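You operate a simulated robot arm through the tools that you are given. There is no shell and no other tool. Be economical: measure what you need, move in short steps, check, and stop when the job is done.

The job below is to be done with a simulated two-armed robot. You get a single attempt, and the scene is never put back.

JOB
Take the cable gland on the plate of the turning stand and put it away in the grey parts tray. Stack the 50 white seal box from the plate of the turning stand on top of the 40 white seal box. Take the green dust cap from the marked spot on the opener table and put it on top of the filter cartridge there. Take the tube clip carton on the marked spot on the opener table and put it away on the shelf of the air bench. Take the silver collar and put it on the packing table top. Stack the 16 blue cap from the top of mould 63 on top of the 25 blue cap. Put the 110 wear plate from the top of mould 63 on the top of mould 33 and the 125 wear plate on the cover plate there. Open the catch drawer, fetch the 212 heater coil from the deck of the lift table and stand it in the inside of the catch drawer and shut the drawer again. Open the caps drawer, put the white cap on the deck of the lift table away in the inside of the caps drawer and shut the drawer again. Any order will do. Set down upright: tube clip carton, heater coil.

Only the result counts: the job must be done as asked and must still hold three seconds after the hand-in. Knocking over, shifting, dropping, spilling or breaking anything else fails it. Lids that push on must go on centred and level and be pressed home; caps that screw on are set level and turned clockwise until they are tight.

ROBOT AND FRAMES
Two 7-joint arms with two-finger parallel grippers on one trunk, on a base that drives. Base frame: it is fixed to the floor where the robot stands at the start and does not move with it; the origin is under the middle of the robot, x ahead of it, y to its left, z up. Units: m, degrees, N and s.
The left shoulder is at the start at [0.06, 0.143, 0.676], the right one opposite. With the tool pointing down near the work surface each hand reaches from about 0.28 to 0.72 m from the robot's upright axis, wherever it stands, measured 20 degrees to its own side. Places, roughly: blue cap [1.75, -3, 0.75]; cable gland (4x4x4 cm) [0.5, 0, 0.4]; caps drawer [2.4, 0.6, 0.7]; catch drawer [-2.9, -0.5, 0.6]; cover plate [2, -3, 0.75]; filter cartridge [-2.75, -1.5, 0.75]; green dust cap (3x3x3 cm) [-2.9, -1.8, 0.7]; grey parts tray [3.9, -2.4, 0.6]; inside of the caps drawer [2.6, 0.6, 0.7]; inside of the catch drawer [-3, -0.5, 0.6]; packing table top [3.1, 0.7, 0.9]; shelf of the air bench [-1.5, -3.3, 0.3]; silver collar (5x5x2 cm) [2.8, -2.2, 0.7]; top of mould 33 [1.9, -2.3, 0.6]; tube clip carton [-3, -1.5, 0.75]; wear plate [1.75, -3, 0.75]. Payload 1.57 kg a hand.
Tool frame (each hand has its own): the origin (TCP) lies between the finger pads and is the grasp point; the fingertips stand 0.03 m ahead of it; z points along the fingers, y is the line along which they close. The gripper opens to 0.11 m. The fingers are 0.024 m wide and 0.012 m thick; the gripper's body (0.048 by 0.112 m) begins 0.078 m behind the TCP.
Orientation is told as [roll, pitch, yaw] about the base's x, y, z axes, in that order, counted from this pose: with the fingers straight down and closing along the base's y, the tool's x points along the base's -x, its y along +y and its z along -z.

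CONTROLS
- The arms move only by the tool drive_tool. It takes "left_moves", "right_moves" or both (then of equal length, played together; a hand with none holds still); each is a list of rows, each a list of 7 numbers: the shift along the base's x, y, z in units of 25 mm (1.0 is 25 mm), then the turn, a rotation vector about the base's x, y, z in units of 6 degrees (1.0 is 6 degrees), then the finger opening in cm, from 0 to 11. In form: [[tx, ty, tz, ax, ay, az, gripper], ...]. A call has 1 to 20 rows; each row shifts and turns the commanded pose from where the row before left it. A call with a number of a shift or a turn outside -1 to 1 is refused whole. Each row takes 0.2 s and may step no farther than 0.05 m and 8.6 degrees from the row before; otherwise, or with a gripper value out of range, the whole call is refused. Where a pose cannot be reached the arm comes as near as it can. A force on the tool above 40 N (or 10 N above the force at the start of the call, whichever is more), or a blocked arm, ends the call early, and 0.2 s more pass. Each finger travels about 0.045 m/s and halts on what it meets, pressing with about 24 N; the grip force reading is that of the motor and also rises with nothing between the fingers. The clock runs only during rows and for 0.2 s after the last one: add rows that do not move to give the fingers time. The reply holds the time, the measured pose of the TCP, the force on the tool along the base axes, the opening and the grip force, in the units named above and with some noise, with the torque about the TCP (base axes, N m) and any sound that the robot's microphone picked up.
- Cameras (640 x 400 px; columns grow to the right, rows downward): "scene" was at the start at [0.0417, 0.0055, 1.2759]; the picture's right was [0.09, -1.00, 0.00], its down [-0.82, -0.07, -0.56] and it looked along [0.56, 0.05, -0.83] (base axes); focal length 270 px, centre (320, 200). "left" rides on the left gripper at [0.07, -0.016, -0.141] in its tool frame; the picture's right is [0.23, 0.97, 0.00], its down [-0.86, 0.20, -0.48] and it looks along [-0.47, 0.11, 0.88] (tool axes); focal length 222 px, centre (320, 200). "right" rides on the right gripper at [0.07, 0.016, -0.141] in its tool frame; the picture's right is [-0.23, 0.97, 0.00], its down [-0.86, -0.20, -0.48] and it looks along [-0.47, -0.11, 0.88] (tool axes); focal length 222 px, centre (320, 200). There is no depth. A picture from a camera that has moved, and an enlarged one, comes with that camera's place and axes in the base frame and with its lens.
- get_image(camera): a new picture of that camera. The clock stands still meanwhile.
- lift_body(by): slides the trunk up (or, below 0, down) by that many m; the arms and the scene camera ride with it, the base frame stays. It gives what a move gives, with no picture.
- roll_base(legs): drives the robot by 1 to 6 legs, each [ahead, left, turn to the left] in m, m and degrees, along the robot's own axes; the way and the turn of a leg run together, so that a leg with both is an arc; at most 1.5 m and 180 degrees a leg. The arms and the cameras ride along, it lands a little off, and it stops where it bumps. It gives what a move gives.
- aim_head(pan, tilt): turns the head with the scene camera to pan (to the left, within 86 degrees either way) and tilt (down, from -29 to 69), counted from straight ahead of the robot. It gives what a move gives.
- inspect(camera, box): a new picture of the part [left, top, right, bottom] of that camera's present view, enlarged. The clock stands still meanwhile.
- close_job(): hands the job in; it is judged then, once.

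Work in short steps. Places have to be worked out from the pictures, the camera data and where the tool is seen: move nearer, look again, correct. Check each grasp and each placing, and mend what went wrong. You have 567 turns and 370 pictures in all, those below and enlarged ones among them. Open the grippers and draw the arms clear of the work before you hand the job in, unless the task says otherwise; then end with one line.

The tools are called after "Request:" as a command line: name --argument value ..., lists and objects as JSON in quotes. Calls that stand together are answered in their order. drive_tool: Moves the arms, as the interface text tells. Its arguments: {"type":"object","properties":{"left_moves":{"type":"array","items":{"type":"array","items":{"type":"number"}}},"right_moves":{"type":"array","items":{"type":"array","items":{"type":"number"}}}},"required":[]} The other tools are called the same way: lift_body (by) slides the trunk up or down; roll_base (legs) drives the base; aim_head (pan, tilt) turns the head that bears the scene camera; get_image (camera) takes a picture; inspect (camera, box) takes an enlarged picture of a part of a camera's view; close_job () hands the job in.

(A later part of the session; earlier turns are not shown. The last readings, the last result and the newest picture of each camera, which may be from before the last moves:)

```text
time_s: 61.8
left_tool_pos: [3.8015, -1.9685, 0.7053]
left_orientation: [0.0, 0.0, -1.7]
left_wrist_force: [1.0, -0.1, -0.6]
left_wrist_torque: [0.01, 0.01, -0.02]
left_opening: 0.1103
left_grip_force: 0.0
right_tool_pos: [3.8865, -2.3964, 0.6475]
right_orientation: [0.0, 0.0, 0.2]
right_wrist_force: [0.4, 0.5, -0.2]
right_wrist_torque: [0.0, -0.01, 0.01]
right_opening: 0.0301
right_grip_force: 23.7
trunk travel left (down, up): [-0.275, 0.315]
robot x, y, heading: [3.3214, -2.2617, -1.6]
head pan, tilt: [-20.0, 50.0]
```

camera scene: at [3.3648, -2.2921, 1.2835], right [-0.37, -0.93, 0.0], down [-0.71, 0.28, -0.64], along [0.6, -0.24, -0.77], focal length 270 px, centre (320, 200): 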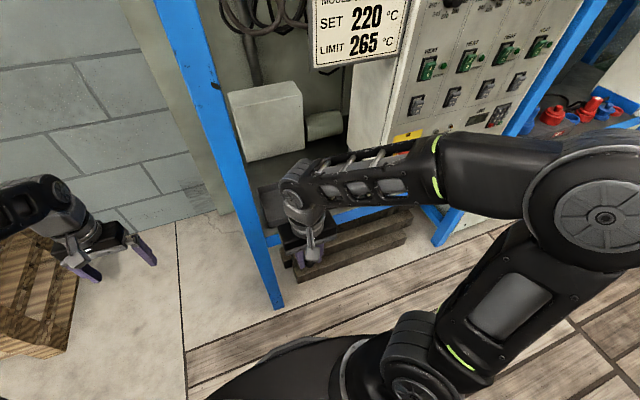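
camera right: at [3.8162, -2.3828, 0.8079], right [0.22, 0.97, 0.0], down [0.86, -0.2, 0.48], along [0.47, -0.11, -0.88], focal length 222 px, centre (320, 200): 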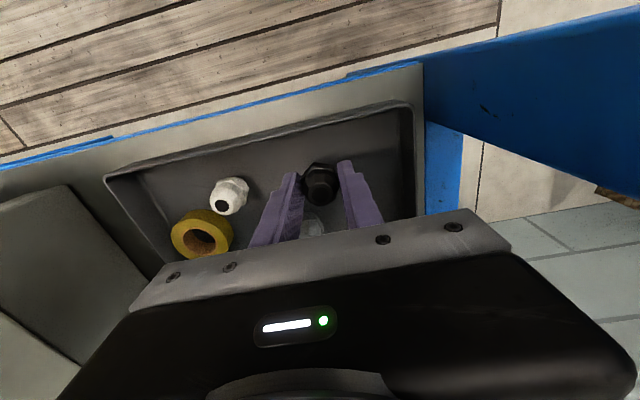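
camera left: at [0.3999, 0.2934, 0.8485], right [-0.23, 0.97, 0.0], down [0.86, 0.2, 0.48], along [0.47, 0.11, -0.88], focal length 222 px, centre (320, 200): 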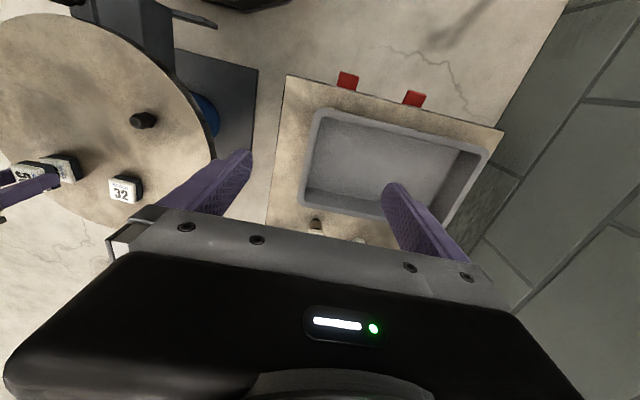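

No contact yet; continue in 2 mm steps.

Request:
drive_tool --right_moves '[[0, 0, -0.1, 0, 0, 0, 1.5], [0, 0, -0.1, 0, 0, 0, 1.5], [0, 0, -0.08, 0, 0, 0, 1.5], [0, 0, 0, 0, 0, 0, 1.5]]'

Request:
inspect --camera "right" --box '[240, 100, 440, 240]'

```text
time_s: 62.8
left_tool_pos: [3.8006, -1.9669, 0.707]
left_orientation: [-0.1, 0.0, -1.7]
left_wrist_force: [-0.6, 1.2, 0.2]
left_wrist_torque: [-0.03, 0.0, 0.02]
left_opening: 0.1098
left_grip_force: 0.0
right_tool_pos: [3.8861, -2.3981, 0.6427]
right_orientation: [0.0, -0.4, 0.1]
right_wrist_force: [0.9, -1.0, 24.9]
right_wrist_torque: [0.02, -0.03, 0.0]
right_opening: 0.0302
right_grip_force: 23.9
trunk travel left (down, up): [-0.275, 0.315]
robot x, y, heading: [3.3229, -2.2617, -1.8]
head pan, tilt: [-20.0, 50.0]
```

```text
2.86 times, centred on (340, 170) of right
camera zoom: at [3.8153, -2.3837, 0.7851], right [0.22, 0.97, 0.0], down [0.85, -0.2, 0.48], along [0.47, -0.11, -0.88], focal length 635 px, centre (263, 286)
```

zoom: 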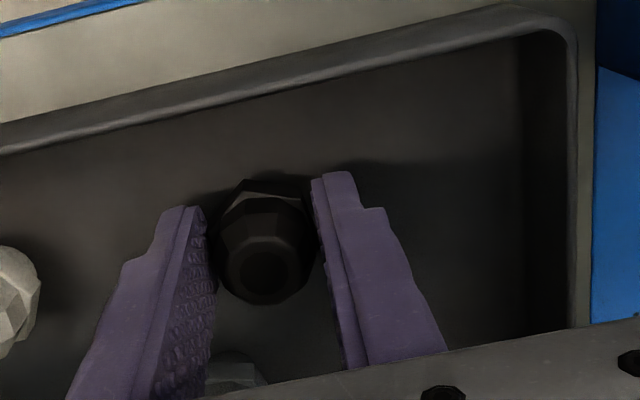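

Contact on the tray floor. Release with a small opening, rise and check.

Request:
drive_tool --right_moves '[[0, 0, 0.12, 0, 0, 0, 3], [0, 0, 0, 0, 0, 0, 5.5], [0, 0, 0, 0, 0, 0, 5.5], [0, 0, 0, 0, 0, 0, 5.5], [0, 0, 0.6, 0, 0, 0, 5.5], [0, 0, 1, 0, 0, 0, 5.5], [0, 0, 1, 0, 0, 0, 5.5], [0, 0, 1, 0, 0, 0, 5.5], [0, 0, 0.5, 0, 0, 0, 5.5]]'

Request:
get_image --camera "right"

```text
time_s: 64.8
left_tool_pos: [3.8016, -1.9678, 0.7069]
left_orientation: [0.0, 0.0, -1.7]
left_wrist_force: [-0.2, -0.8, 1.0]
left_wrist_torque: [0.02, 0.01, 0.01]
left_opening: 0.1099
left_grip_force: 0.0
right_tool_pos: [3.8868, -2.398, 0.7479]
right_orientation: [-0.1, 0.1, 0.2]
right_wrist_force: [0.0, 0.1, 0.1]
right_wrist_torque: [0.01, 0.02, 0.0]
right_opening: 0.0549
right_grip_force: 0.1
trunk travel left (down, up): [-0.275, 0.315]
robot x, y, heading: [3.3242, -2.2615, -1.6]
head pan, tilt: [-20.0, 50.0]
```

```text
336 pictures are left
camera right: at [3.815, -2.3836, 0.8894], right [0.22, 0.97, 0.0], down [0.86, -0.2, 0.48], along [0.47, -0.11, -0.88], focal length 222 px, centre (320, 200)
```

right: 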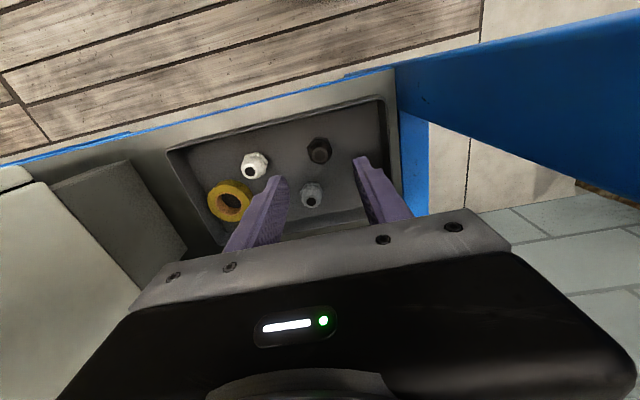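

Gland is in the tray. Retract the right hand out of the rack and draw the left in as well, then back out north and turn to face the mould with the collar from y≈-1.45.

Request:
drive_tool --right_moves '[[-1, 0, 0, 0, 0, 0, 8], [-1, 0, 0, 0, 0, 0, 8], [-1, 0, 0, 0, 0, 0, 8], [-1, 0, 0, 0, 0, 0, 8], [-1, 0, 0, 0, 0, 0, 8], [-1, 0, 0, 0, 0, 0, 8], [-1, 0, 0, 0, 0, 0, 8], [-1, 0, 0, 0, 0, 0, 8], [-1, 0, 0, 0, 0, 0, 8]]' --left_moves '[[-1, 0, 0, 0, 0, 0, 11], [-1, 0, 0, 0, 0, 0, 11], [-1, 0, 0, 0, 0, 0, 11], [-1, 0, 0, 0, 0, 0, 11], [-1, 0, 0, 0, 0, 0, 11], [0, -0.5, 0, 0, 0, 0, 11], [0, -0.5, 0, 0, 0, 0, 11], [0, 0, 0, 0, 0, 0, 11], [0, 0, 0, 0, 0, 0, 11]]'

Request:
roll_base --legs '[[0, 0.9, 0], [0, 0, -88], [0, -0.5, 0]]'

Request:
aim_head --pan 0 --tilt 45

Request:
get_image --camera "scene"

```text
time_s: 66.8
left_tool_pos: [3.6761, -1.9952, 0.7036]
left_orientation: [-0.1, -0.1, -1.7]
left_wrist_force: [-1.0, 0.4, -0.2]
left_wrist_torque: [0.01, 0.0, 0.03]
left_opening: 0.11
left_grip_force: 0.1
right_tool_pos: [3.6606, -2.3974, 0.745]
right_orientation: [-0.1, 0.0, 0.2]
right_wrist_force: [-1.0, -0.1, 0.6]
right_wrist_torque: [0.03, 0.0, -0.01]
right_opening: 0.08
right_grip_force: 0.0
trunk travel left (down, up): [-0.275, 0.315]
robot x, y, heading: [3.3236, -2.2648, -1.8]
head pan, tilt: [-20.0, 50.0]
```

```text
time_s: 77.9
left_tool_pos: [3.1177, -1.7024, 0.7057]
left_orientation: [-0.1, 0.0, -91.2]
left_wrist_force: [0.3, 0.7, -0.4]
left_wrist_torque: [-0.02, -0.01, 0.01]
left_opening: 0.1098
left_grip_force: 0.1
right_tool_pos: [2.7142, -1.6916, 0.7453]
right_orientation: [0.1, 0.0, -89.2]
right_wrist_force: [0.6, -0.6, -0.2]
right_wrist_torque: [0.0, 0.0, 0.0]
right_opening: 0.0802
right_grip_force: 0.0
trunk travel left (down, up): [-0.275, 0.315]
robot x, y, heading: [2.846, -1.3492, -90.8]
head pan, tilt: [-20.0, 50.0]
```

```text
time_s: 78.7
left_tool_pos: [3.1185, -1.7028, 0.7048]
left_orientation: [0.0, -0.1, -90.9]
left_wrist_force: [-0.4, 0.0, -0.1]
left_wrist_torque: [-0.01, 0.0, 0.0]
left_opening: 0.1101
left_grip_force: 0.1
right_tool_pos: [2.7155, -1.6937, 0.7451]
right_orientation: [0.1, 0.0, -89.1]
right_wrist_force: [-0.7, 0.4, 0.0]
right_wrist_torque: [-0.02, 0.0, 0.04]
right_opening: 0.0801
right_grip_force: 0.0
trunk travel left (down, up): [-0.275, 0.315]
robot x, y, heading: [2.8439, -1.3527, -90.9]
head pan, tilt: [0.0, 45.0]
```

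```text
335 pictures are left
camera scene: at [2.8455, -1.4049, 1.2904], right [-1.0, 0.02, 0.0], down [0.01, 0.71, -0.71], along [-0.01, -0.71, -0.71], focal length 270 px, centre (320, 200)
```

scene: 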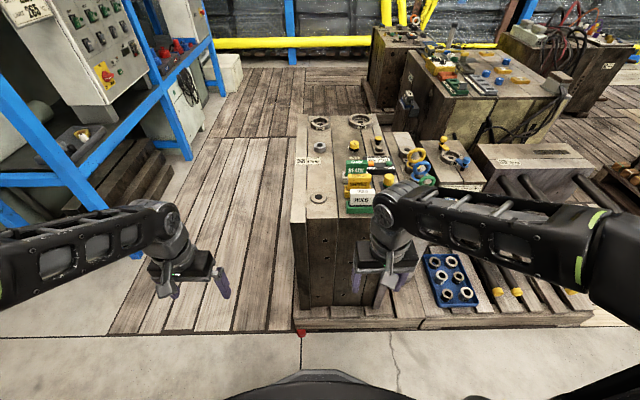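

Request:
inspect --camera "scene" --box '[280, 90, 500, 240]'

Request:
inspect --camera "scene" --box '[350, 20, 630, 210]'

```text
2.67 times, centred on (390, 165) of scene
camera zoom: at [2.8455, -1.4049, 1.2904], right [-1.0, 0.02, 0.0], down [0.01, 0.71, -0.71], along [-0.01, -0.71, -0.71], focal length 721 px, centre (133, 293)
```

zoom: 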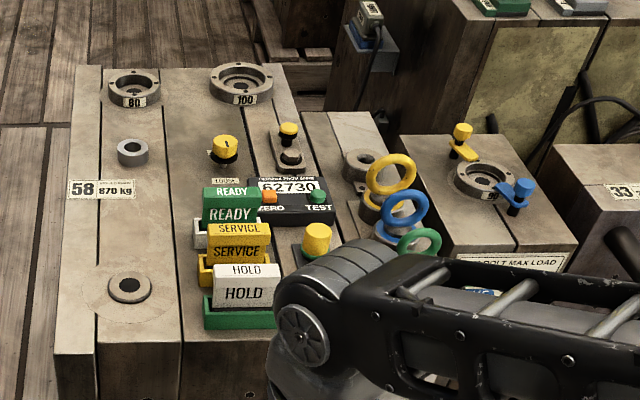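

```text
2.11 times, centred on (490, 115) of scene
camera zoom: at [2.8455, -1.4049, 1.2904], right [-1.0, 0.02, 0.0], down [0.01, 0.71, -0.71], along [-0.01, -0.71, -0.71], focal length 569 px, centre (-38, 379)
```

zoom: 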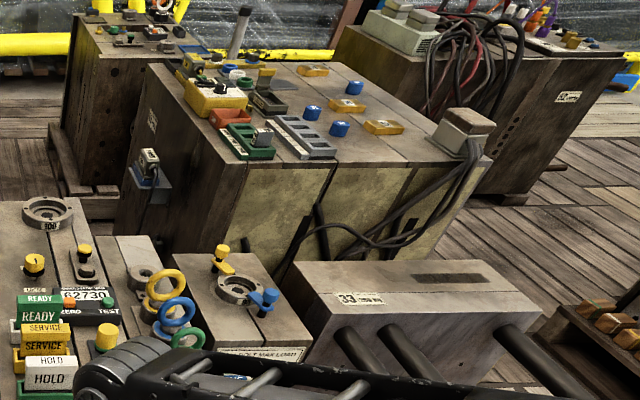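

The silver collar stands on mould 58 at about (2.83,-2.28). Best reached from the aisle east of it: raise the trunk, go back, turn to face west and sidle into the aisle.

Request:
lift_body --by 0.2

Request:
roll_base --legs '[[-0.15, 0, 0], [0, 0.515, 0], [0, 0, -89], [0, 0.88, 0]]'

Request:
aim_head --pan 0 --tilt 50

Request:
get_image --camera "scene"

Request:
get_image --camera "left"

```text
time_s: 80.9
left_tool_pos: [3.1176, -1.7039, 0.9057]
left_orientation: [-0.1, -0.1, -90.9]
left_wrist_force: [1.3, 0.7, -0.3]
left_wrist_torque: [-0.01, 0.0, 0.02]
left_opening: 0.1101
left_grip_force: 0.0
right_tool_pos: [2.7155, -1.6919, 0.9448]
right_orientation: [0.0, 0.1, -89.2]
right_wrist_force: [-0.1, 0.1, 0.1]
right_wrist_torque: [-0.03, 0.01, -0.02]
right_opening: 0.0803
right_grip_force: 0.0
trunk travel left (down, up): [-0.475, 0.115]
robot x, y, heading: [2.8457, -1.351, -90.9]
head pan, tilt: [0.0, 45.0]
```

```text
time_s: 92.9
left_tool_pos: [3.0228, -2.3531, 0.9048]
left_orientation: [-0.1, 0.0, 179.5]
left_wrist_force: [0.6, -0.2, 0.4]
left_wrist_torque: [-0.01, 0.0, 0.01]
left_opening: 0.11
left_grip_force: 0.0
right_tool_pos: [3.0314, -1.9512, 0.9442]
right_orientation: [0.0, 0.0, -178.7]
right_wrist_force: [-0.6, -1.1, 0.1]
right_wrist_torque: [0.02, 0.0, 0.02]
right_opening: 0.0801
right_grip_force: 0.1
trunk travel left (down, up): [-0.475, 0.115]
robot x, y, heading: [3.3701, -2.0801, 179.7]
head pan, tilt: [0.0, 45.0]
```

```text
time_s: 93.5
left_tool_pos: [3.0244, -2.354, 0.905]
left_orientation: [0.0, 0.0, 179.5]
left_wrist_force: [-0.3, 0.4, 0.1]
left_wrist_torque: [0.01, 0.02, -0.02]
left_opening: 0.11
left_grip_force: 0.1
right_tool_pos: [3.0305, -1.9516, 0.9429]
right_orientation: [0.0, 0.0, -178.7]
right_wrist_force: [-0.2, -0.2, -0.1]
right_wrist_torque: [0.02, 0.0, -0.01]
right_opening: 0.08
right_grip_force: 0.0
trunk travel left (down, up): [-0.475, 0.115]
robot x, y, heading: [3.3708, -2.0798, 179.5]
head pan, tilt: [0.0, 50.0]
```

```text
332 pictures are left
camera scene: at [3.3258, -2.0795, 1.4836], right [0.01, 1.0, 0.0], down [0.77, -0.01, -0.64], along [-0.64, 0.01, -0.77], focal length 270 px, centre (320, 200)
```

scene: 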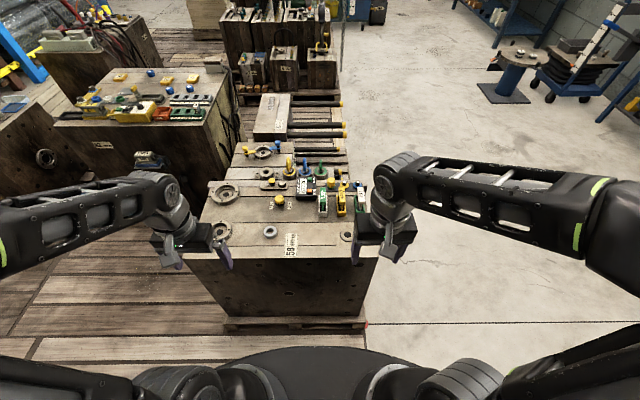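

```text
331 pictures are left
camera left: at [3.0933, -2.3384, 1.0478], right [0.22, -0.98, 0.0], down [-0.86, -0.19, 0.48], along [-0.47, -0.1, -0.88], focal length 222 px, centre (320, 200)
```

left: 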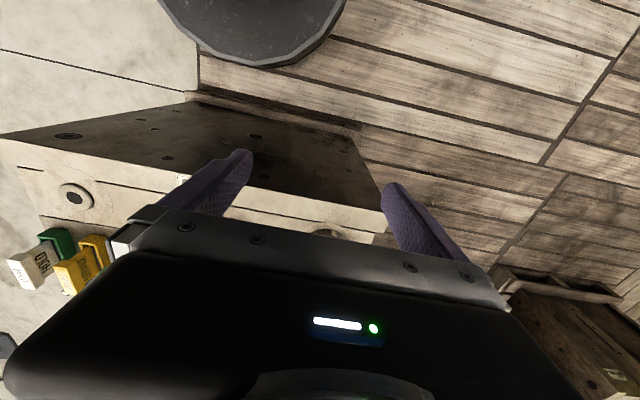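

Triangulating both views: collar at (2.834,-2.234), top z≈0.735. Move the left hand above it and look.

Request:
drive_tool --left_moves '[[-0.95, 0.6, 0, 0, 0, 0, 9], [-0.95, 0.6, 0, 0, 0, 0, 9], [-0.95, 0.6, 0, 0, 0, 0, 9], [-0.95, 0.6, 0, 0, 0, 0, 9], [-0.95, 0.6, -0.3, 0, 0, 0, 9], [-0.95, 0.6, -0.3, 0, 0, 0, 9], [-0.95, 0.6, -0.3, 0, 0, 0, 9], [-0.95, 0.6, -0.3, 0, 0, 0, 9], [0, 0, 0, 0, 0, 0, 9]]'

Request:
get_image --camera "left"

```text
time_s: 95.5
left_tool_pos: [2.8313, -2.2344, 0.8754]
left_orientation: [0.0, 0.0, 179.5]
left_wrist_force: [0.5, -0.2, 0.1]
left_wrist_torque: [0.03, 0.0, 0.0]
left_opening: 0.0901
left_grip_force: 0.2
right_tool_pos: [3.0307, -1.9507, 0.9441]
right_orientation: [0.0, 0.0, -178.7]
right_wrist_force: [-0.1, 0.9, -0.2]
right_wrist_torque: [-0.02, -0.03, 0.01]
right_opening: 0.0796
right_grip_force: 0.0
trunk travel left (down, up): [-0.475, 0.115]
robot x, y, heading: [3.3736, -2.0788, 179.6]
head pan, tilt: [0.0, 50.0]
```

```text
330 pictures are left
camera left: at [2.9016, -2.2183, 1.0166], right [0.22, -0.98, 0.0], down [-0.86, -0.19, 0.48], along [-0.47, -0.1, -0.88], focal length 222 px, centre (320, 200)
```

left: 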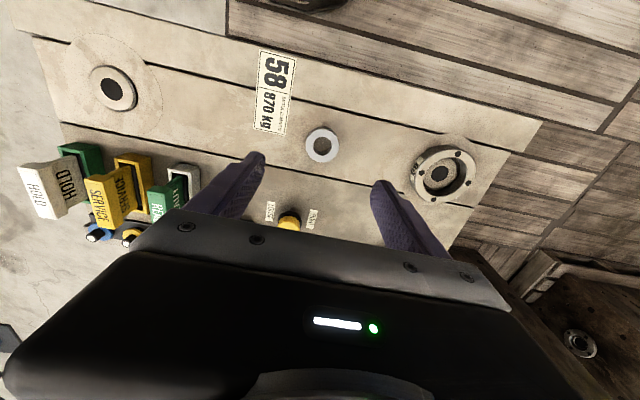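

Collar at (2.829,-2.236), ~4.5 cm wide. Descend to z 0.775 and check.

Request:
drive_tool --left_moves '[[-0.1, -0.06, -0.8, 0, 0, 0, 9], [0, 0, -0.8, 0, 0, 0, 9], [0, 0, -0.8, 0, 0, 0, 9], [0, 0, -0.8, 0, 0, 0, 9], [0, 0, -0.8, 0, 0, 0, 9], [0, 0, 0, 0, 0, 0, 9]]'

Request:
inspect --camera "left" --box '[200, 60, 440, 240]'

```text
time_s: 97.0
left_tool_pos: [2.8303, -2.2382, 0.7759]
left_orientation: [0.0, 0.0, 179.4]
left_wrist_force: [-0.5, -0.1, 0.3]
left_wrist_torque: [0.02, -0.03, 0.01]
left_opening: 0.0903
left_grip_force: 0.0
right_tool_pos: [3.0312, -1.951, 0.9449]
right_orientation: [0.0, 0.0, -178.7]
right_wrist_force: [-0.5, -0.1, 0.0]
right_wrist_torque: [0.04, 0.0, -0.02]
right_opening: 0.0801
right_grip_force: 0.1
trunk travel left (down, up): [-0.475, 0.115]
robot x, y, heading: [3.3734, -2.0781, 179.4]
head pan, tilt: [0.0, 50.0]
```

```text
2.22 times, centred on (320, 150) of left
camera zoom: at [2.9003, -2.2206, 0.9184], right [0.22, -0.98, 0.0], down [-0.86, -0.19, 0.48], along [-0.47, -0.1, -0.88], focal length 494 px, centre (320, 311)
```

zoom: 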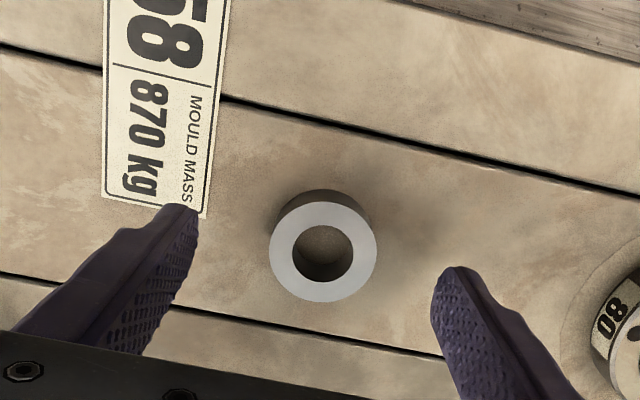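

Height is uncertain (top 0.70–0.735). Descend another 2.5 cm and look again.

Request:
drive_tool --left_moves '[[0, 0, -0.4, 0, 0, 0, 9], [0, 0, -0.3, 0, 0, 0, 9], [0, 0, -0.3, 0, 0, 0, 9], [0, 0, 0, 0, 0, 0, 9]]'

Request:
inspect --camera "left" --box '[200, 60, 440, 240]'

```text
time_s: 98.0
left_tool_pos: [2.8298, -2.2373, 0.751]
left_orientation: [0.0, 0.0, 179.5]
left_wrist_force: [0.1, -0.4, 0.0]
left_wrist_torque: [0.01, -0.02, 0.02]
left_opening: 0.09
left_grip_force: 0.1
right_tool_pos: [3.0311, -1.951, 0.9441]
right_orientation: [0.0, 0.0, -178.7]
right_wrist_force: [0.1, -0.8, 0.0]
right_wrist_torque: [0.0, 0.0, -0.01]
right_opening: 0.0802
right_grip_force: 0.1
trunk travel left (down, up): [-0.475, 0.115]
robot x, y, heading: [3.3688, -2.0829, 179.3]
head pan, tilt: [0.0, 50.0]
```

```text
2.22 times, centred on (320, 150) of left
camera zoom: at [2.8999, -2.2202, 0.8937], right [0.22, -0.98, 0.0], down [-0.86, -0.19, 0.48], along [-0.47, -0.1, -0.88], focal length 494 px, centre (320, 311)
```

zoom: 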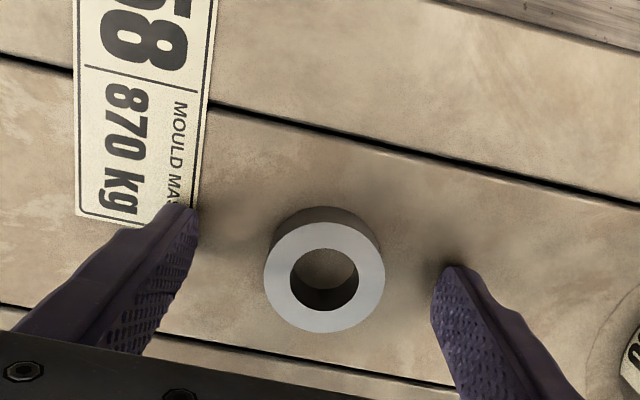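

Keep descending slowly toward contact.

Request:
drive_tool --left_moves '[[0, 0, -0.2, 0, 0, 0, 9], [0, 0, -0.2, 0, 0, 0, 9], [0, 0, -0.1, 0, 0, 0, 9], [0, 0, 0, 0, 0, 0, 9]]'

Request:
inspect --camera "left" --box '[200, 60, 440, 240]'

```text
time_s: 98.5
left_tool_pos: [2.8304, -2.2362, 0.7496]
left_orientation: [0.0, -0.4, 179.4]
left_wrist_force: [12.0, -1.7, 25.5]
left_wrist_torque: [-0.08, -0.66, 0.08]
left_opening: 0.0899
left_grip_force: 0.1
right_tool_pos: [3.033, -1.9512, 0.9457]
right_orientation: [0.1, -0.1, -178.7]
right_wrist_force: [0.1, 0.3, 0.9]
right_wrist_torque: [0.0, 0.0, 0.0]
right_opening: 0.0801
right_grip_force: 0.0
trunk travel left (down, up): [-0.475, 0.115]
robot x, y, heading: [3.3692, -2.0757, 179.4]
head pan, tilt: [0.0, 50.0]
stopped in row 2 (left hand): the force on the tool passed its limit (the readings are from after the stop); the commanded pose is now the measured one
```

```text
2.22 times, centred on (320, 150) of left
camera zoom: at [2.9009, -2.2204, 0.892], right [0.22, -0.98, 0.0], down [-0.85, -0.19, 0.48], along [-0.47, -0.1, -0.88], focal length 494 px, centre (320, 311)
```

zoom: 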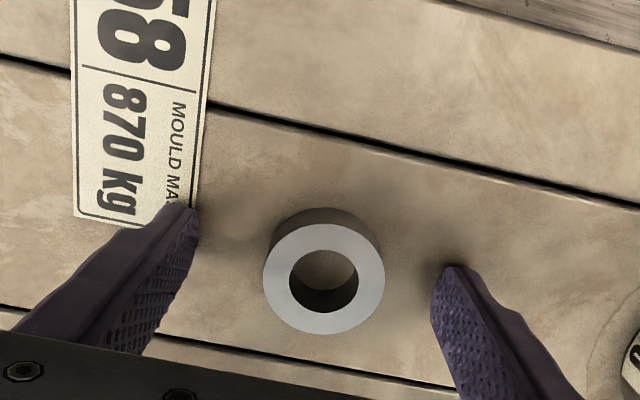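

Fingertips met the surface at z≈0.72. Raise 3 mm and close.

Request:
drive_tool --left_moves '[[0.1, 0, 0.13, 0, 0, 0, 9], [0, 0, 0, 0, 0, 0, 3], [0, 0, 0, 0, 0, 0, 3], [0, 0, 0, 0, 0, 0, 3], [0, 0, 0, 0, 0, 0, 3], [0, 0, 0, 0, 0, 0, 3], [0, 0, 0, 0, 0, 0, 3], [0, 0, 0.4, 0, 0, 0, 3], [0, 0, 1, 0, 0, 0, 3], [0, 0, 1, 0, 0, 0, 3], [0, 0, 1, 0, 0, 0, 3], [0, 0, 1, 0, 0, 0, 3], [0, 0, 0, 0, 0, 0, 3]]'

Request:
get_image --camera "left"

```text
time_s: 101.3
left_tool_pos: [2.8318, -2.2362, 0.8597]
left_orientation: [0.0, -0.3, 179.5]
left_wrist_force: [-0.1, -0.8, -1.3]
left_wrist_torque: [-0.01, 0.0, 0.0]
left_opening: 0.0404
left_grip_force: 23.5
right_tool_pos: [3.0316, -1.9516, 0.9444]
right_orientation: [0.0, 0.0, -178.6]
right_wrist_force: [0.2, 0.0, 0.3]
right_wrist_torque: [0.0, 0.0, 0.0]
right_opening: 0.0801
right_grip_force: 0.1
trunk travel left (down, up): [-0.475, 0.115]
robot x, y, heading: [3.3683, -2.0806, 179.6]
head pan, tilt: [0.0, 50.0]
```

```text
326 pictures are left
camera left: at [2.9019, -2.2214, 1.0015], right [0.22, -0.98, 0.0], down [-0.85, -0.19, 0.48], along [-0.47, -0.1, -0.88], focal length 222 px, centre (320, 200)
```

left: 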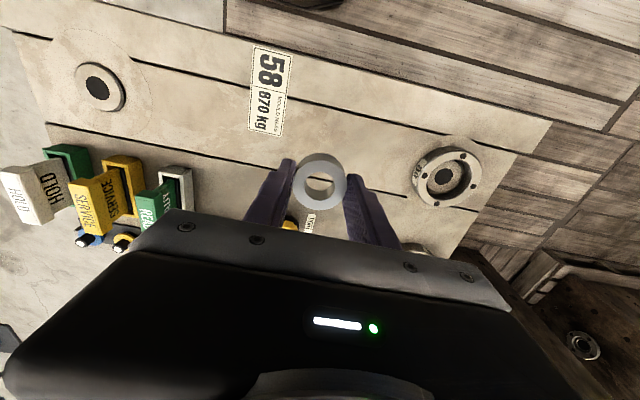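

Collar held (4 cm). Retract it, sidestep north out of the aisle to y≈-0.6, and look at the packing table.

Request:
drive_tool --left_moves '[[1, -0.3, 0.5, 0, 0, 0, 3], [1, -0.3, 0.5, 0, 0, 0, 3], [1, -0.3, 0.5, 0, 0, 0, 3], [1, -0.3, 0.5, 0, 0, 0, 3], [1, -0.3, 0, 0, 0, 0, 3], [1, -0.3, 0, 0, 0, 0, 3], [1, -0.3, 0, 0, 0, 0, 3], [1, -0.3, 0, 0, 0, 0, 3]]'

Request:
roll_base --legs '[[0, -1.5, 0], [0, 0, -90]]'

Request:
aim_head --pan 0 --tilt 25

Request:
get_image --camera "scene"

```text
time_s: 103.1
left_tool_pos: [3.0321, -2.298, 0.9098]
left_orientation: [0.0, -0.3, 179.5]
left_wrist_force: [0.5, 0.8, -1.6]
left_wrist_torque: [0.01, 0.0, 0.0]
left_opening: 0.0405
left_grip_force: 24.2
right_tool_pos: [3.0309, -1.9509, 0.9444]
right_orientation: [-0.1, 0.1, -178.7]
right_wrist_force: [-1.1, -0.5, -0.2]
right_wrist_torque: [-0.02, 0.02, 0.02]
right_opening: 0.08
right_grip_force: 0.2
trunk travel left (down, up): [-0.475, 0.115]
robot x, y, heading: [3.3731, -2.0773, 179.5]
head pan, tilt: [0.0, 50.0]
```

```text
time_s: 114.3
left_tool_pos: [3.1585, -0.2488, 0.9076]
left_orientation: [0.0, -0.3, 90.5]
left_wrist_force: [0.6, 0.5, -1.4]
left_wrist_torque: [0.02, 0.02, 0.0]
left_opening: 0.0406
left_grip_force: 24.4
right_tool_pos: [3.5051, -0.2427, 0.9441]
right_orientation: [0.0, -0.1, 92.3]
right_wrist_force: [0.3, 0.2, 0.6]
right_wrist_torque: [-0.03, 0.02, 0.02]
right_opening: 0.0799
right_grip_force: 0.2
trunk travel left (down, up): [-0.475, 0.115]
robot x, y, heading: [3.3819, -0.5848, 90.6]
head pan, tilt: [0.0, 50.0]
```

```text
time_s: 115.2
left_tool_pos: [3.159, -0.2492, 0.9088]
left_orientation: [-0.1, -0.4, 90.6]
left_wrist_force: [0.2, 0.0, -0.3]
left_wrist_torque: [-0.02, -0.04, 0.0]
left_opening: 0.0409
left_grip_force: 24.1
right_tool_pos: [3.5062, -0.2429, 0.943]
right_orientation: [-0.1, 0.0, 92.4]
right_wrist_force: [-0.1, 0.4, -0.1]
right_wrist_torque: [0.0, 0.01, -0.02]
right_opening: 0.0799
right_grip_force: 0.0
trunk travel left (down, up): [-0.475, 0.115]
robot x, y, heading: [3.379, -0.5861, 90.5]
head pan, tilt: [0.0, 25.0]
```

```text
325 pictures are left
camera scene: at [3.384, -0.525, 1.5209], right [1.0, 0.01, 0.0], down [0.0, -0.42, -0.91], along [-0.01, 0.91, -0.42], focal length 270 px, centre (320, 200)
```

scene: 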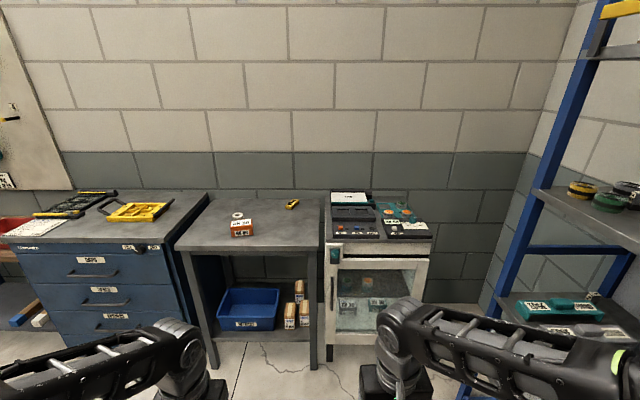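

Request:
inspect --camera "scene" --box '[180, 180, 340, 280]'

Request:
inspect --camera "scene" --box '[0, 180, 200, 340]'

```text
4.00 times, centred on (260, 230) of scene
camera zoom: at [3.384, -0.525, 1.5209], right [1.0, 0.01, 0.0], down [0.0, -0.42, -0.91], along [-0.01, 0.91, -0.42], focal length 1082 px, centre (560, 80)
```

zoom: 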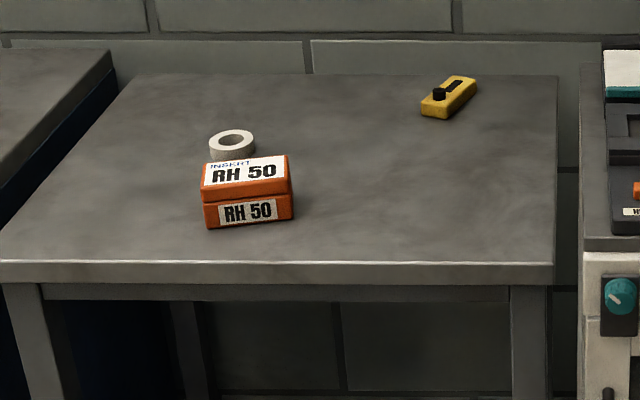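

```text
2.50 times, centred on (100, 260) of scene
camera zoom: at [3.384, -0.525, 1.5209], right [1.0, 0.01, 0.0], down [0.0, -0.42, -0.91], along [-0.01, 0.91, -0.42], focal length 676 px, centre (870, 50)
```

zoom: 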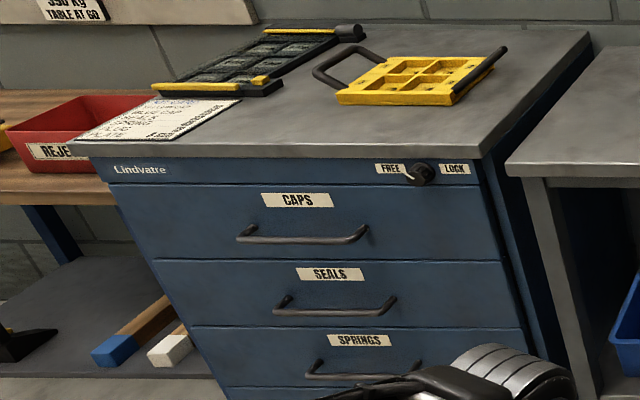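

The middle grey table is the packing table (top z≈0.9, front edge y≈0.39). Raise the trunk fully and drive ahead 0.5 m.

Request:
lift_body --by 0.11

Request:
roll_base --legs '[[0.5, 0, -0.5]]'

Request:
aim_head --pan 15 --tilt 45

Request:
get_image --camera "scene"

Request:
get_image --camera "left"

```text
time_s: 116.6
left_tool_pos: [3.1599, -0.2484, 1.0191]
left_orientation: [0.0, -0.3, 90.5]
left_wrist_force: [0.5, 0.2, -1.8]
left_wrist_torque: [0.0, -0.01, 0.01]
left_opening: 0.0404
left_grip_force: 24.3
right_tool_pos: [3.5059, -0.2425, 1.0545]
right_orientation: [0.1, 0.0, 92.3]
right_wrist_force: [0.6, 0.4, 0.1]
right_wrist_torque: [0.02, -0.01, -0.01]
right_opening: 0.0801
right_grip_force: 0.1
trunk travel left (down, up): [-0.585, 0.005]
robot x, y, heading: [3.3859, -0.5891, 90.2]
head pan, tilt: [0.0, 25.0]
```

```text
time_s: 119.5
left_tool_pos: [3.1662, 0.2427, 1.0177]
left_orientation: [-0.1, -0.4, 89.5]
left_wrist_force: [-0.3, 0.0, -1.5]
left_wrist_torque: [0.01, 0.01, -0.02]
left_opening: 0.0405
left_grip_force: 23.9
right_tool_pos: [3.5124, 0.2437, 1.0534]
right_orientation: [0.0, 0.0, 91.2]
right_wrist_force: [0.4, 0.6, 0.0]
right_wrist_torque: [-0.04, -0.02, 0.01]
right_opening: 0.0801
right_grip_force: 0.0
trunk travel left (down, up): [-0.585, 0.005]
robot x, y, heading: [3.3852, -0.0991, 89.3]
head pan, tilt: [0.0, 25.0]
```

```text
time_s: 120.3
left_tool_pos: [3.1654, 0.2423, 1.0185]
left_orientation: [0.0, -0.3, 89.4]
left_wrist_force: [-0.4, 0.5, -0.7]
left_wrist_torque: [0.0, -0.03, 0.0]
left_opening: 0.0405
left_grip_force: 24.1
right_tool_pos: [3.5115, 0.243, 1.0543]
right_orientation: [0.0, 0.0, 91.2]
right_wrist_force: [0.2, 0.3, 0.3]
right_wrist_torque: [-0.01, 0.01, -0.02]
right_opening: 0.0798
right_grip_force: 0.0
trunk travel left (down, up): [-0.585, 0.005]
robot x, y, heading: [3.3829, -0.0976, 89.1]
head pan, tilt: [15.0, 45.0]
```

```text
322 pictures are left
camera scene: at [3.3644, -0.0503, 1.6005], right [0.97, 0.25, 0.0], down [0.18, -0.68, -0.71], along [-0.18, 0.69, -0.71], focal length 270 px, centre (320, 200)
```

scene: 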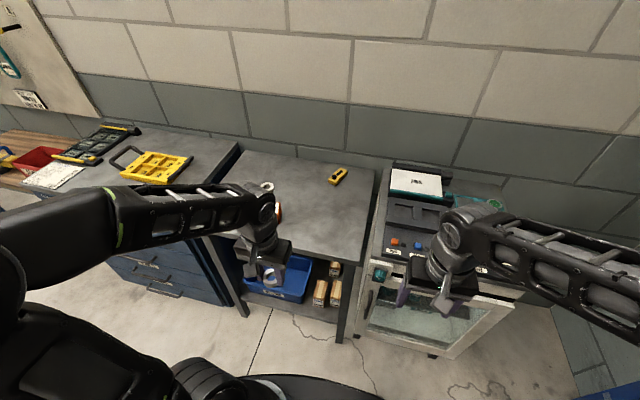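

```text
321 pictures are left
camera left: at [3.1809, 0.1725, 1.1607], right [-0.98, -0.22, 0.0], down [-0.19, 0.85, 0.48], along [-0.1, 0.47, -0.88], focal length 222 px, centre (320, 200)
```

left: 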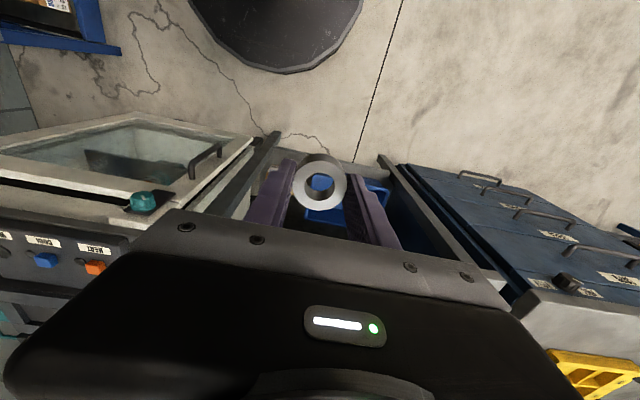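

Move the left hand over the table's clear front area (≈3.19, 0.52).

Request:
drive_tool --left_moves '[[0.1, 1, 0, 0, 0, 0, 3], [0.1, 1, 0, 0, 0, 0, 3], [0.1, 1, 0, 0, 0, 0, 3], [0.1, 1, 0, 0, 0, 0, 3], [0.1, 1, 0, 0, 0, 0, 3], [0.1, 1, 0, 0, 0, 0, 3], [0.1, 1, 0, 0, 0, 0, 3], [0.1, 1, 0, 0, 0, 0, 3], [0.1, 1, 0, 0, 0, 0, 3], [0.1, 1, 0, 0, 0, 0, 3], [0.1, 1, 0, 0, 0, 0, 3], [0, 0, 0, 0, 0, 0, 3]]'

Request:
get_image --camera "left"

```text
time_s: 122.9
left_tool_pos: [3.1906, 0.5169, 1.0181]
left_orientation: [0.0, -0.3, 89.3]
left_wrist_force: [-0.8, -0.4, -1.0]
left_wrist_torque: [-0.01, 0.01, 0.0]
left_opening: 0.0407
left_grip_force: 24.3
right_tool_pos: [3.5126, 0.243, 1.0548]
right_orientation: [0.0, 0.0, 91.2]
right_wrist_force: [-0.7, -0.2, -0.1]
right_wrist_torque: [0.03, -0.02, -0.03]
right_opening: 0.0799
right_grip_force: 0.0
trunk travel left (down, up): [-0.585, 0.005]
robot x, y, heading: [3.3846, -0.1011, 89.6]
head pan, tilt: [15.0, 45.0]
```

```text
320 pictures are left
camera left: at [3.2061, 0.4466, 1.1602], right [-0.98, -0.22, 0.0], down [-0.19, 0.85, 0.48], along [-0.1, 0.47, -0.88], focal length 222 px, centre (320, 200)
```

left: 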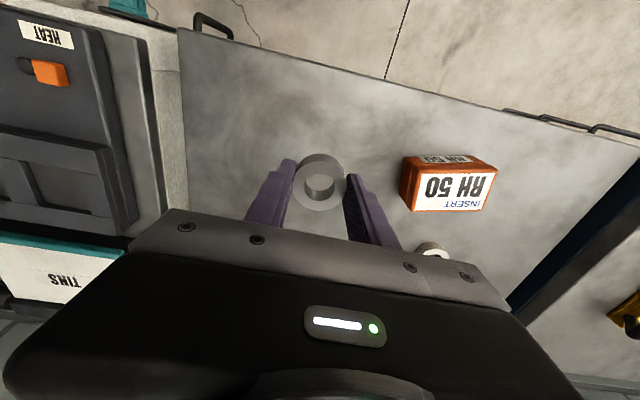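

Clear spot. Descend towards expected contact near z 0.933.

Request:
drive_tool --left_moves '[[0, 0, -1, 0, 0, 0, 3], [0, 0, -1, 0, 0, 0, 3], [0, 0, -0.4, 0, 0, 0, 3], [0, 0, -0.2, 0, 0, 0, 3], [0, 0, -0.2, 0, 0, 0, 3], [0, 0, -0.15, 0, 0, 0, 3], [0, 0, -0.15, 0, 0, 0, 3], [0, 0, -0.15, 0, 0, 0, 3], [0, 0, -0.1, 0, 0, 0, 3], [0, 0, 0, 0, 0, 0, 3]]'

```text
time_s: 125.1
left_tool_pos: [3.1925, 0.5171, 0.9348]
left_orientation: [0.0, -0.2, 89.4]
left_wrist_force: [0.3, -0.4, -0.9]
left_wrist_torque: [-0.01, 0.03, -0.02]
left_opening: 0.0405
left_grip_force: 23.5
right_tool_pos: [3.5123, 0.2421, 1.054]
right_orientation: [0.0, -0.1, 91.2]
right_wrist_force: [0.3, 0.0, 0.4]
right_wrist_torque: [-0.02, 0.02, -0.01]
right_opening: 0.0801
right_grip_force: 0.1
trunk travel left (down, up): [-0.585, 0.005]
robot x, y, heading: [3.3829, -0.0988, 89.5]
head pan, tilt: [15.0, 45.0]
```

Not yet in contact; continue in 2 mm steps.

Request:
drive_tool --left_moves '[[0, 0, -0.1, 0, 0, 0, 3], [0, 0, -0.1, 0, 0, 0, 3], [0, 0, -0.1, 0, 0, 0, 3], [0, 0, 0, 0, 0, 0, 3]]'

```text
time_s: 126.1
left_tool_pos: [3.193, 0.518, 0.9285]
left_orientation: [0.0, -0.2, 89.4]
left_wrist_force: [-0.6, 0.6, -2.1]
left_wrist_torque: [0.04, 0.02, -0.06]
left_opening: 0.0406
left_grip_force: 23.9
right_tool_pos: [3.5142, 0.2433, 1.0536]
right_orientation: [0.0, -0.1, 91.2]
right_wrist_force: [-0.3, 0.2, -0.9]
right_wrist_torque: [-0.02, -0.01, 0.01]
right_opening: 0.0798
right_grip_force: 0.0
trunk travel left (down, up): [-0.585, 0.005]
robot x, y, heading: [3.3835, -0.0988, 89.3]
head pan, tilt: [15.0, 45.0]
```

Request:
get_image --camera "left"

```text
319 pictures are left
camera left: at [3.2084, 0.4476, 1.0703], right [-0.98, -0.22, 0.0], down [-0.19, 0.85, 0.48], along [-0.1, 0.47, -0.88], focal length 222 px, centre (320, 200)
```

left: 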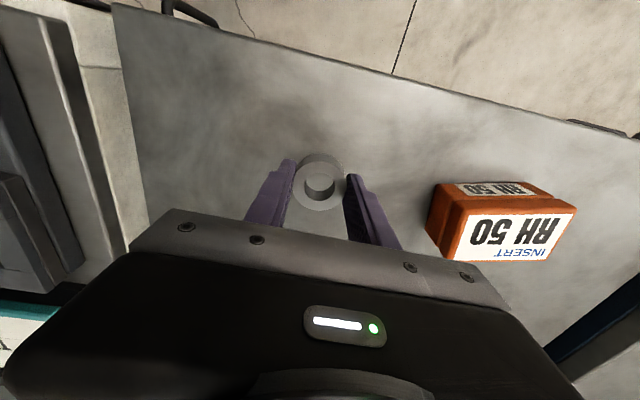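

Still a small gap to the table by the look; the surface is lower. Continue down in small steps until contact stops me.

Request:
drive_tool --left_moves '[[0, 0, -0.15, 0, 0, 0, 3], [0, 0, -0.15, 0, 0, 0, 3], [0, 0, -0.15, 0, 0, 0, 3], [0, 0, -0.15, 0, 0, 0, 3], [0, 0, -0.1, 0, 0, 0, 3], [0, 0, 0, 0, 0, 0, 3]]'

```text
time_s: 127.5
left_tool_pos: [3.1942, 0.5168, 0.9108]
left_orientation: [0.0, -0.4, 89.4]
left_wrist_force: [-0.1, 0.2, -1.4]
left_wrist_torque: [-0.01, 0.0, -0.02]
left_opening: 0.0408
left_grip_force: 23.7
right_tool_pos: [3.5121, 0.2439, 1.054]
right_orientation: [0.0, -0.1, 91.2]
right_wrist_force: [-0.2, 0.1, -1.4]
right_wrist_torque: [0.01, 0.0, -0.01]
right_opening: 0.0802
right_grip_force: 0.1
trunk travel left (down, up): [-0.585, 0.005]
robot x, y, heading: [3.3868, -0.0996, 89.5]
head pan, tilt: [15.0, 45.0]
```

Request:
drive_tool --left_moves '[[0, 0, -0.15, 0, 0, 0, 3], [0, 0, -0.15, 0, 0, 0, 3], [0, 0, -0.15, 0, 0, 0, 3], [0, 0, -0.15, 0, 0, 0, 3], [0, 0, -0.1, 0, 0, 0, 3], [0, 0, 0, 0, 0, 0, 3]]'

Request:
get_image --camera "left"

```text
time_s: 128.9
left_tool_pos: [3.1941, 0.5166, 0.8925]
left_orientation: [0.0, -0.3, 89.4]
left_wrist_force: [0.6, 0.8, -1.8]
left_wrist_torque: [0.0, -0.04, 0.01]
left_opening: 0.0405
left_grip_force: 24.6
right_tool_pos: [3.5114, 0.2417, 1.0532]
right_orientation: [0.0, 0.0, 91.2]
right_wrist_force: [-0.1, -0.7, 0.3]
right_wrist_torque: [0.02, 0.02, 0.02]
right_opening: 0.08
right_grip_force: 0.1
trunk travel left (down, up): [-0.585, 0.005]
robot x, y, heading: [3.387, -0.0966, 89.4]
head pan, tilt: [15.0, 45.0]
```

```text
318 pictures are left
camera left: at [3.2085, 0.4469, 1.0344], right [-0.98, -0.22, 0.0], down [-0.19, 0.85, 0.48], along [-0.1, 0.47, -0.88], focal length 222 px, centre (320, 200)
```

left: 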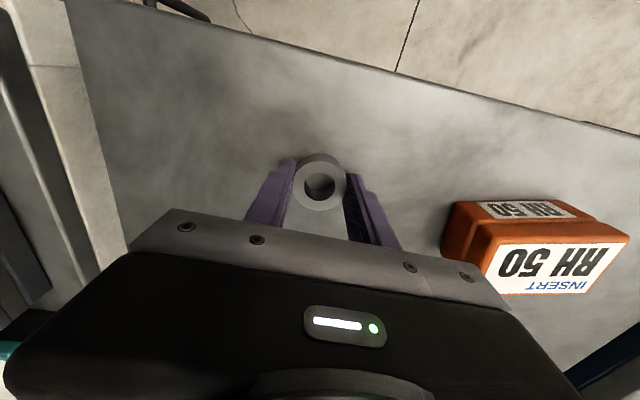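

Shadow closing in; continue descending.

Request:
drive_tool --left_moves '[[0, 0, -0.15, 0, 0, 0, 3], [0, 0, -0.12, 0, 0, 0, 3], [0, 0, -0.12, 0, 0, 0, 3], [0, 0, -0.1, 0, 0, 0, 3], [0, 0, -0.1, 0, 0, 0, 3], [0, 0, -0.1, 0, 0, 0, 3], [0, 0, 0, 0, 0, 0, 3]]'

```text
time_s: 129.8
left_tool_pos: [3.1922, 0.5196, 0.8899]
left_orientation: [-0.1, -0.9, 89.4]
left_wrist_force: [0.3, -7.9, 20.7]
left_wrist_torque: [-0.59, 0.3, 0.15]
left_opening: 0.0404
left_grip_force: 24.0
right_tool_pos: [3.5117, 0.2415, 1.0545]
right_orientation: [0.0, -0.1, 91.3]
right_wrist_force: [0.5, 0.0, -0.2]
right_wrist_torque: [-0.04, 0.0, -0.02]
right_opening: 0.08
right_grip_force: 0.0
trunk travel left (down, up): [-0.585, 0.005]
robot x, y, heading: [3.3835, -0.0972, 89.3]
head pan, tilt: [15.0, 45.0]
stopped in row 4 (left hand): the force on the tool passed its limit (the readings are from after the stop); the commanded pose is now the measured one
```

Contact at z≈0.889 (table top ≈0.856). Relieve slightly, release and rise.

Request:
drive_tool --left_moves '[[0, 0, 0.04, 0, 0, 0, 4.5], [0, 0, 0, 0, 0, 0, 7], [0, 0, 0, 0, 0, 0, 7], [0, 0, 0, 0, 0, 0, 7], [0, 0, 0.5, 0, 0, 0, 7], [0, 0, 1, 0, 0, 0, 7], [0, 0, 1, 0, 0, 0, 7], [0, 0, 1, 0, 0, 0, 7], [0, 0, 1, 0, 0, 0, 7]]'

Request:
get_image --camera "left"

```text
time_s: 131.8
left_tool_pos: [3.1929, 0.5197, 1.001]
left_orientation: [0.1, -0.8, 89.4]
left_wrist_force: [-0.1, -1.3, -0.6]
left_wrist_torque: [0.02, -0.03, -0.02]
left_opening: 0.0701
left_grip_force: 0.1
right_tool_pos: [3.5114, 0.2441, 1.0552]
right_orientation: [0.0, 0.0, 91.3]
right_wrist_force: [-0.1, 0.3, 0.2]
right_wrist_torque: [0.03, 0.01, -0.05]
right_opening: 0.08
right_grip_force: 0.0
trunk travel left (down, up): [-0.585, 0.005]
robot x, y, heading: [3.3876, -0.1002, 89.7]
head pan, tilt: [15.0, 45.0]
```

```text
317 pictures are left
camera left: at [3.2083, 0.4476, 1.1411], right [-0.98, -0.22, 0.0], down [-0.19, 0.85, 0.49], along [-0.1, 0.48, -0.87], focal length 222 px, centre (320, 200)
```

left: 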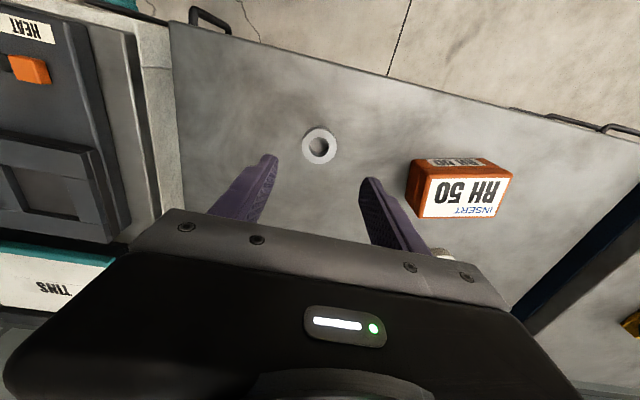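

Collar is placed. Next the moulds: retract the left hand, back up, turn to face west and sidle down the aisle to y≈-2.3 for a look.

Request:
drive_tool --left_moves '[[0, -1, 0.3, 0, 0.13, 0, 9], [0, -1, 0.3, 0, 0, 0, 9], [0, -1, 0.3, 0, 0, 0, 9], [0, -1, 0, 0, 0, 0, 9], [0, -1, 0, 0, 0, 0, 9], [0, -1, 0, 0, 0, 0, 9], [0, -1, 0, 0, 0, 0, 9], [0, -1, 0, 0, 0, 0, 9], [0, -1, 0, 0, 0, 0, 9], [0, -1, 0, 0, 0, 0, 9], [0, -1, 0, 0, 0, 0, 9]]'

Request:
roll_base --legs '[[-0.5, 0, 0], [0, 0, 90.5], [0, 1.0, 0], [0, 1.0, 0]]'

Request:
aim_head --pan 15 --tilt 40

Request:
get_image --camera "scene"

```text
time_s: 134.2
left_tool_pos: [3.1918, 0.2458, 1.0228]
left_orientation: [0.7, -0.8, 89.4]
left_wrist_force: [0.5, -0.1, 0.3]
left_wrist_torque: [-0.01, 0.0, 0.02]
left_opening: 0.0898
left_grip_force: 0.0
right_tool_pos: [3.5115, 0.2407, 1.0552]
right_orientation: [0.0, 0.0, 91.3]
right_wrist_force: [-0.2, 0.3, 0.2]
right_wrist_torque: [-0.03, -0.01, -0.03]
right_opening: 0.0798
right_grip_force: 0.1
trunk travel left (down, up): [-0.585, 0.005]
robot x, y, heading: [3.3856, -0.0972, 89.3]
head pan, tilt: [15.0, 45.0]
```

```text
time_s: 150.7
left_tool_pos: [3.0166, -2.8042, 1.0229]
left_orientation: [0.7, -0.7, 177.2]
left_wrist_force: [1.4, -0.6, 0.4]
left_wrist_torque: [0.01, -0.02, -0.01]
left_opening: 0.09
left_grip_force: 0.3
right_tool_pos: [3.0313, -2.4833, 1.0544]
right_orientation: [-0.1, 0.0, 179.1]
right_wrist_force: [-0.2, -1.1, 0.2]
right_wrist_torque: [-0.02, 0.02, -0.01]
right_opening: 0.0803
right_grip_force: 0.2
trunk travel left (down, up): [-0.585, 0.005]
robot x, y, heading: [3.3714, -2.6231, 177.0]
head pan, tilt: [15.0, 45.0]
```

```text
time_s: 151.3
left_tool_pos: [3.0164, -2.8031, 1.0225]
left_orientation: [0.7, -0.7, 177.2]
left_wrist_force: [-0.5, -0.7, 0.4]
left_wrist_torque: [-0.01, 0.0, 0.01]
left_opening: 0.0899
left_grip_force: 0.1
right_tool_pos: [3.0327, -2.4835, 1.0538]
right_orientation: [-0.1, 0.0, 179.1]
right_wrist_force: [0.0, 0.3, 0.5]
right_wrist_torque: [0.01, 0.02, -0.03]
right_opening: 0.0799
right_grip_force: 0.1
trunk travel left (down, up): [-0.585, 0.005]
robot x, y, heading: [3.37, -2.6213, 177.5]
head pan, tilt: [15.0, 40.0]
```

```text
316 pictures are left
camera scene: at [3.3161, -2.6436, 1.6077], right [-0.21, 0.98, 0.0], down [0.63, 0.14, -0.77], along [-0.75, -0.16, -0.64], focal length 270 px, centre (320, 200)
```

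scene: 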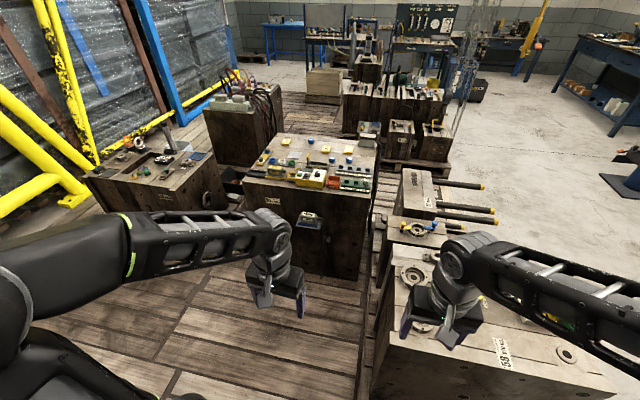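

Request:
inspect --camera "scene" --box '[230, 125, 400, 245]'

Request:
inspect --camera "scene" --box '[340, 150, 520, 290]'

```text
3.33 times, centred on (315, 185) of scene
camera zoom: at [3.3161, -2.6436, 1.6077], right [-0.21, 0.98, 0.0], down [0.63, 0.14, -0.77], along [-0.75, -0.16, -0.64], focal length 902 px, centre (337, 250)
```

zoom: 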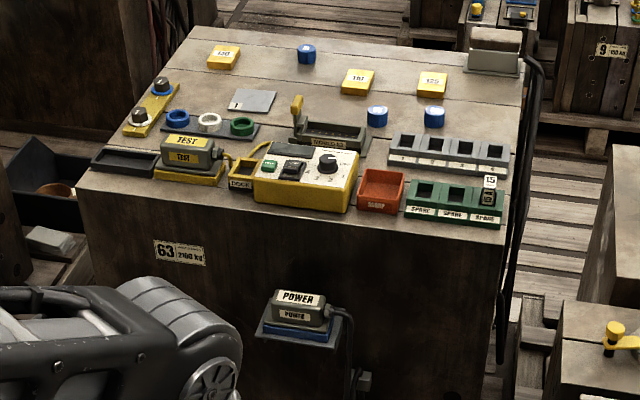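

```text
2.86 times, centred on (430, 220) of scene
camera zoom: at [3.3161, -2.6436, 1.6077], right [-0.21, 0.98, 0.0], down [0.63, 0.14, -0.77], along [-0.75, -0.16, -0.64], focal length 773 px, centre (6, 143)
```

zoom: 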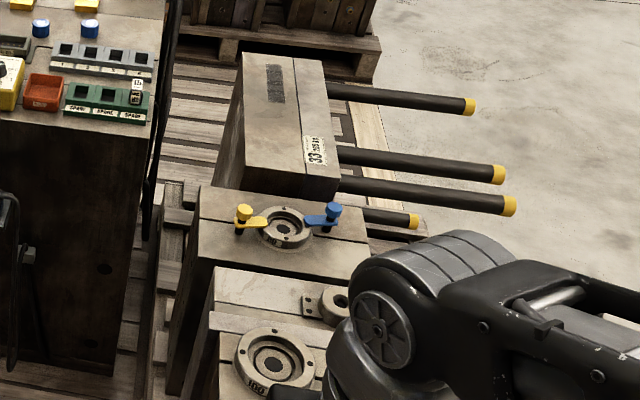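

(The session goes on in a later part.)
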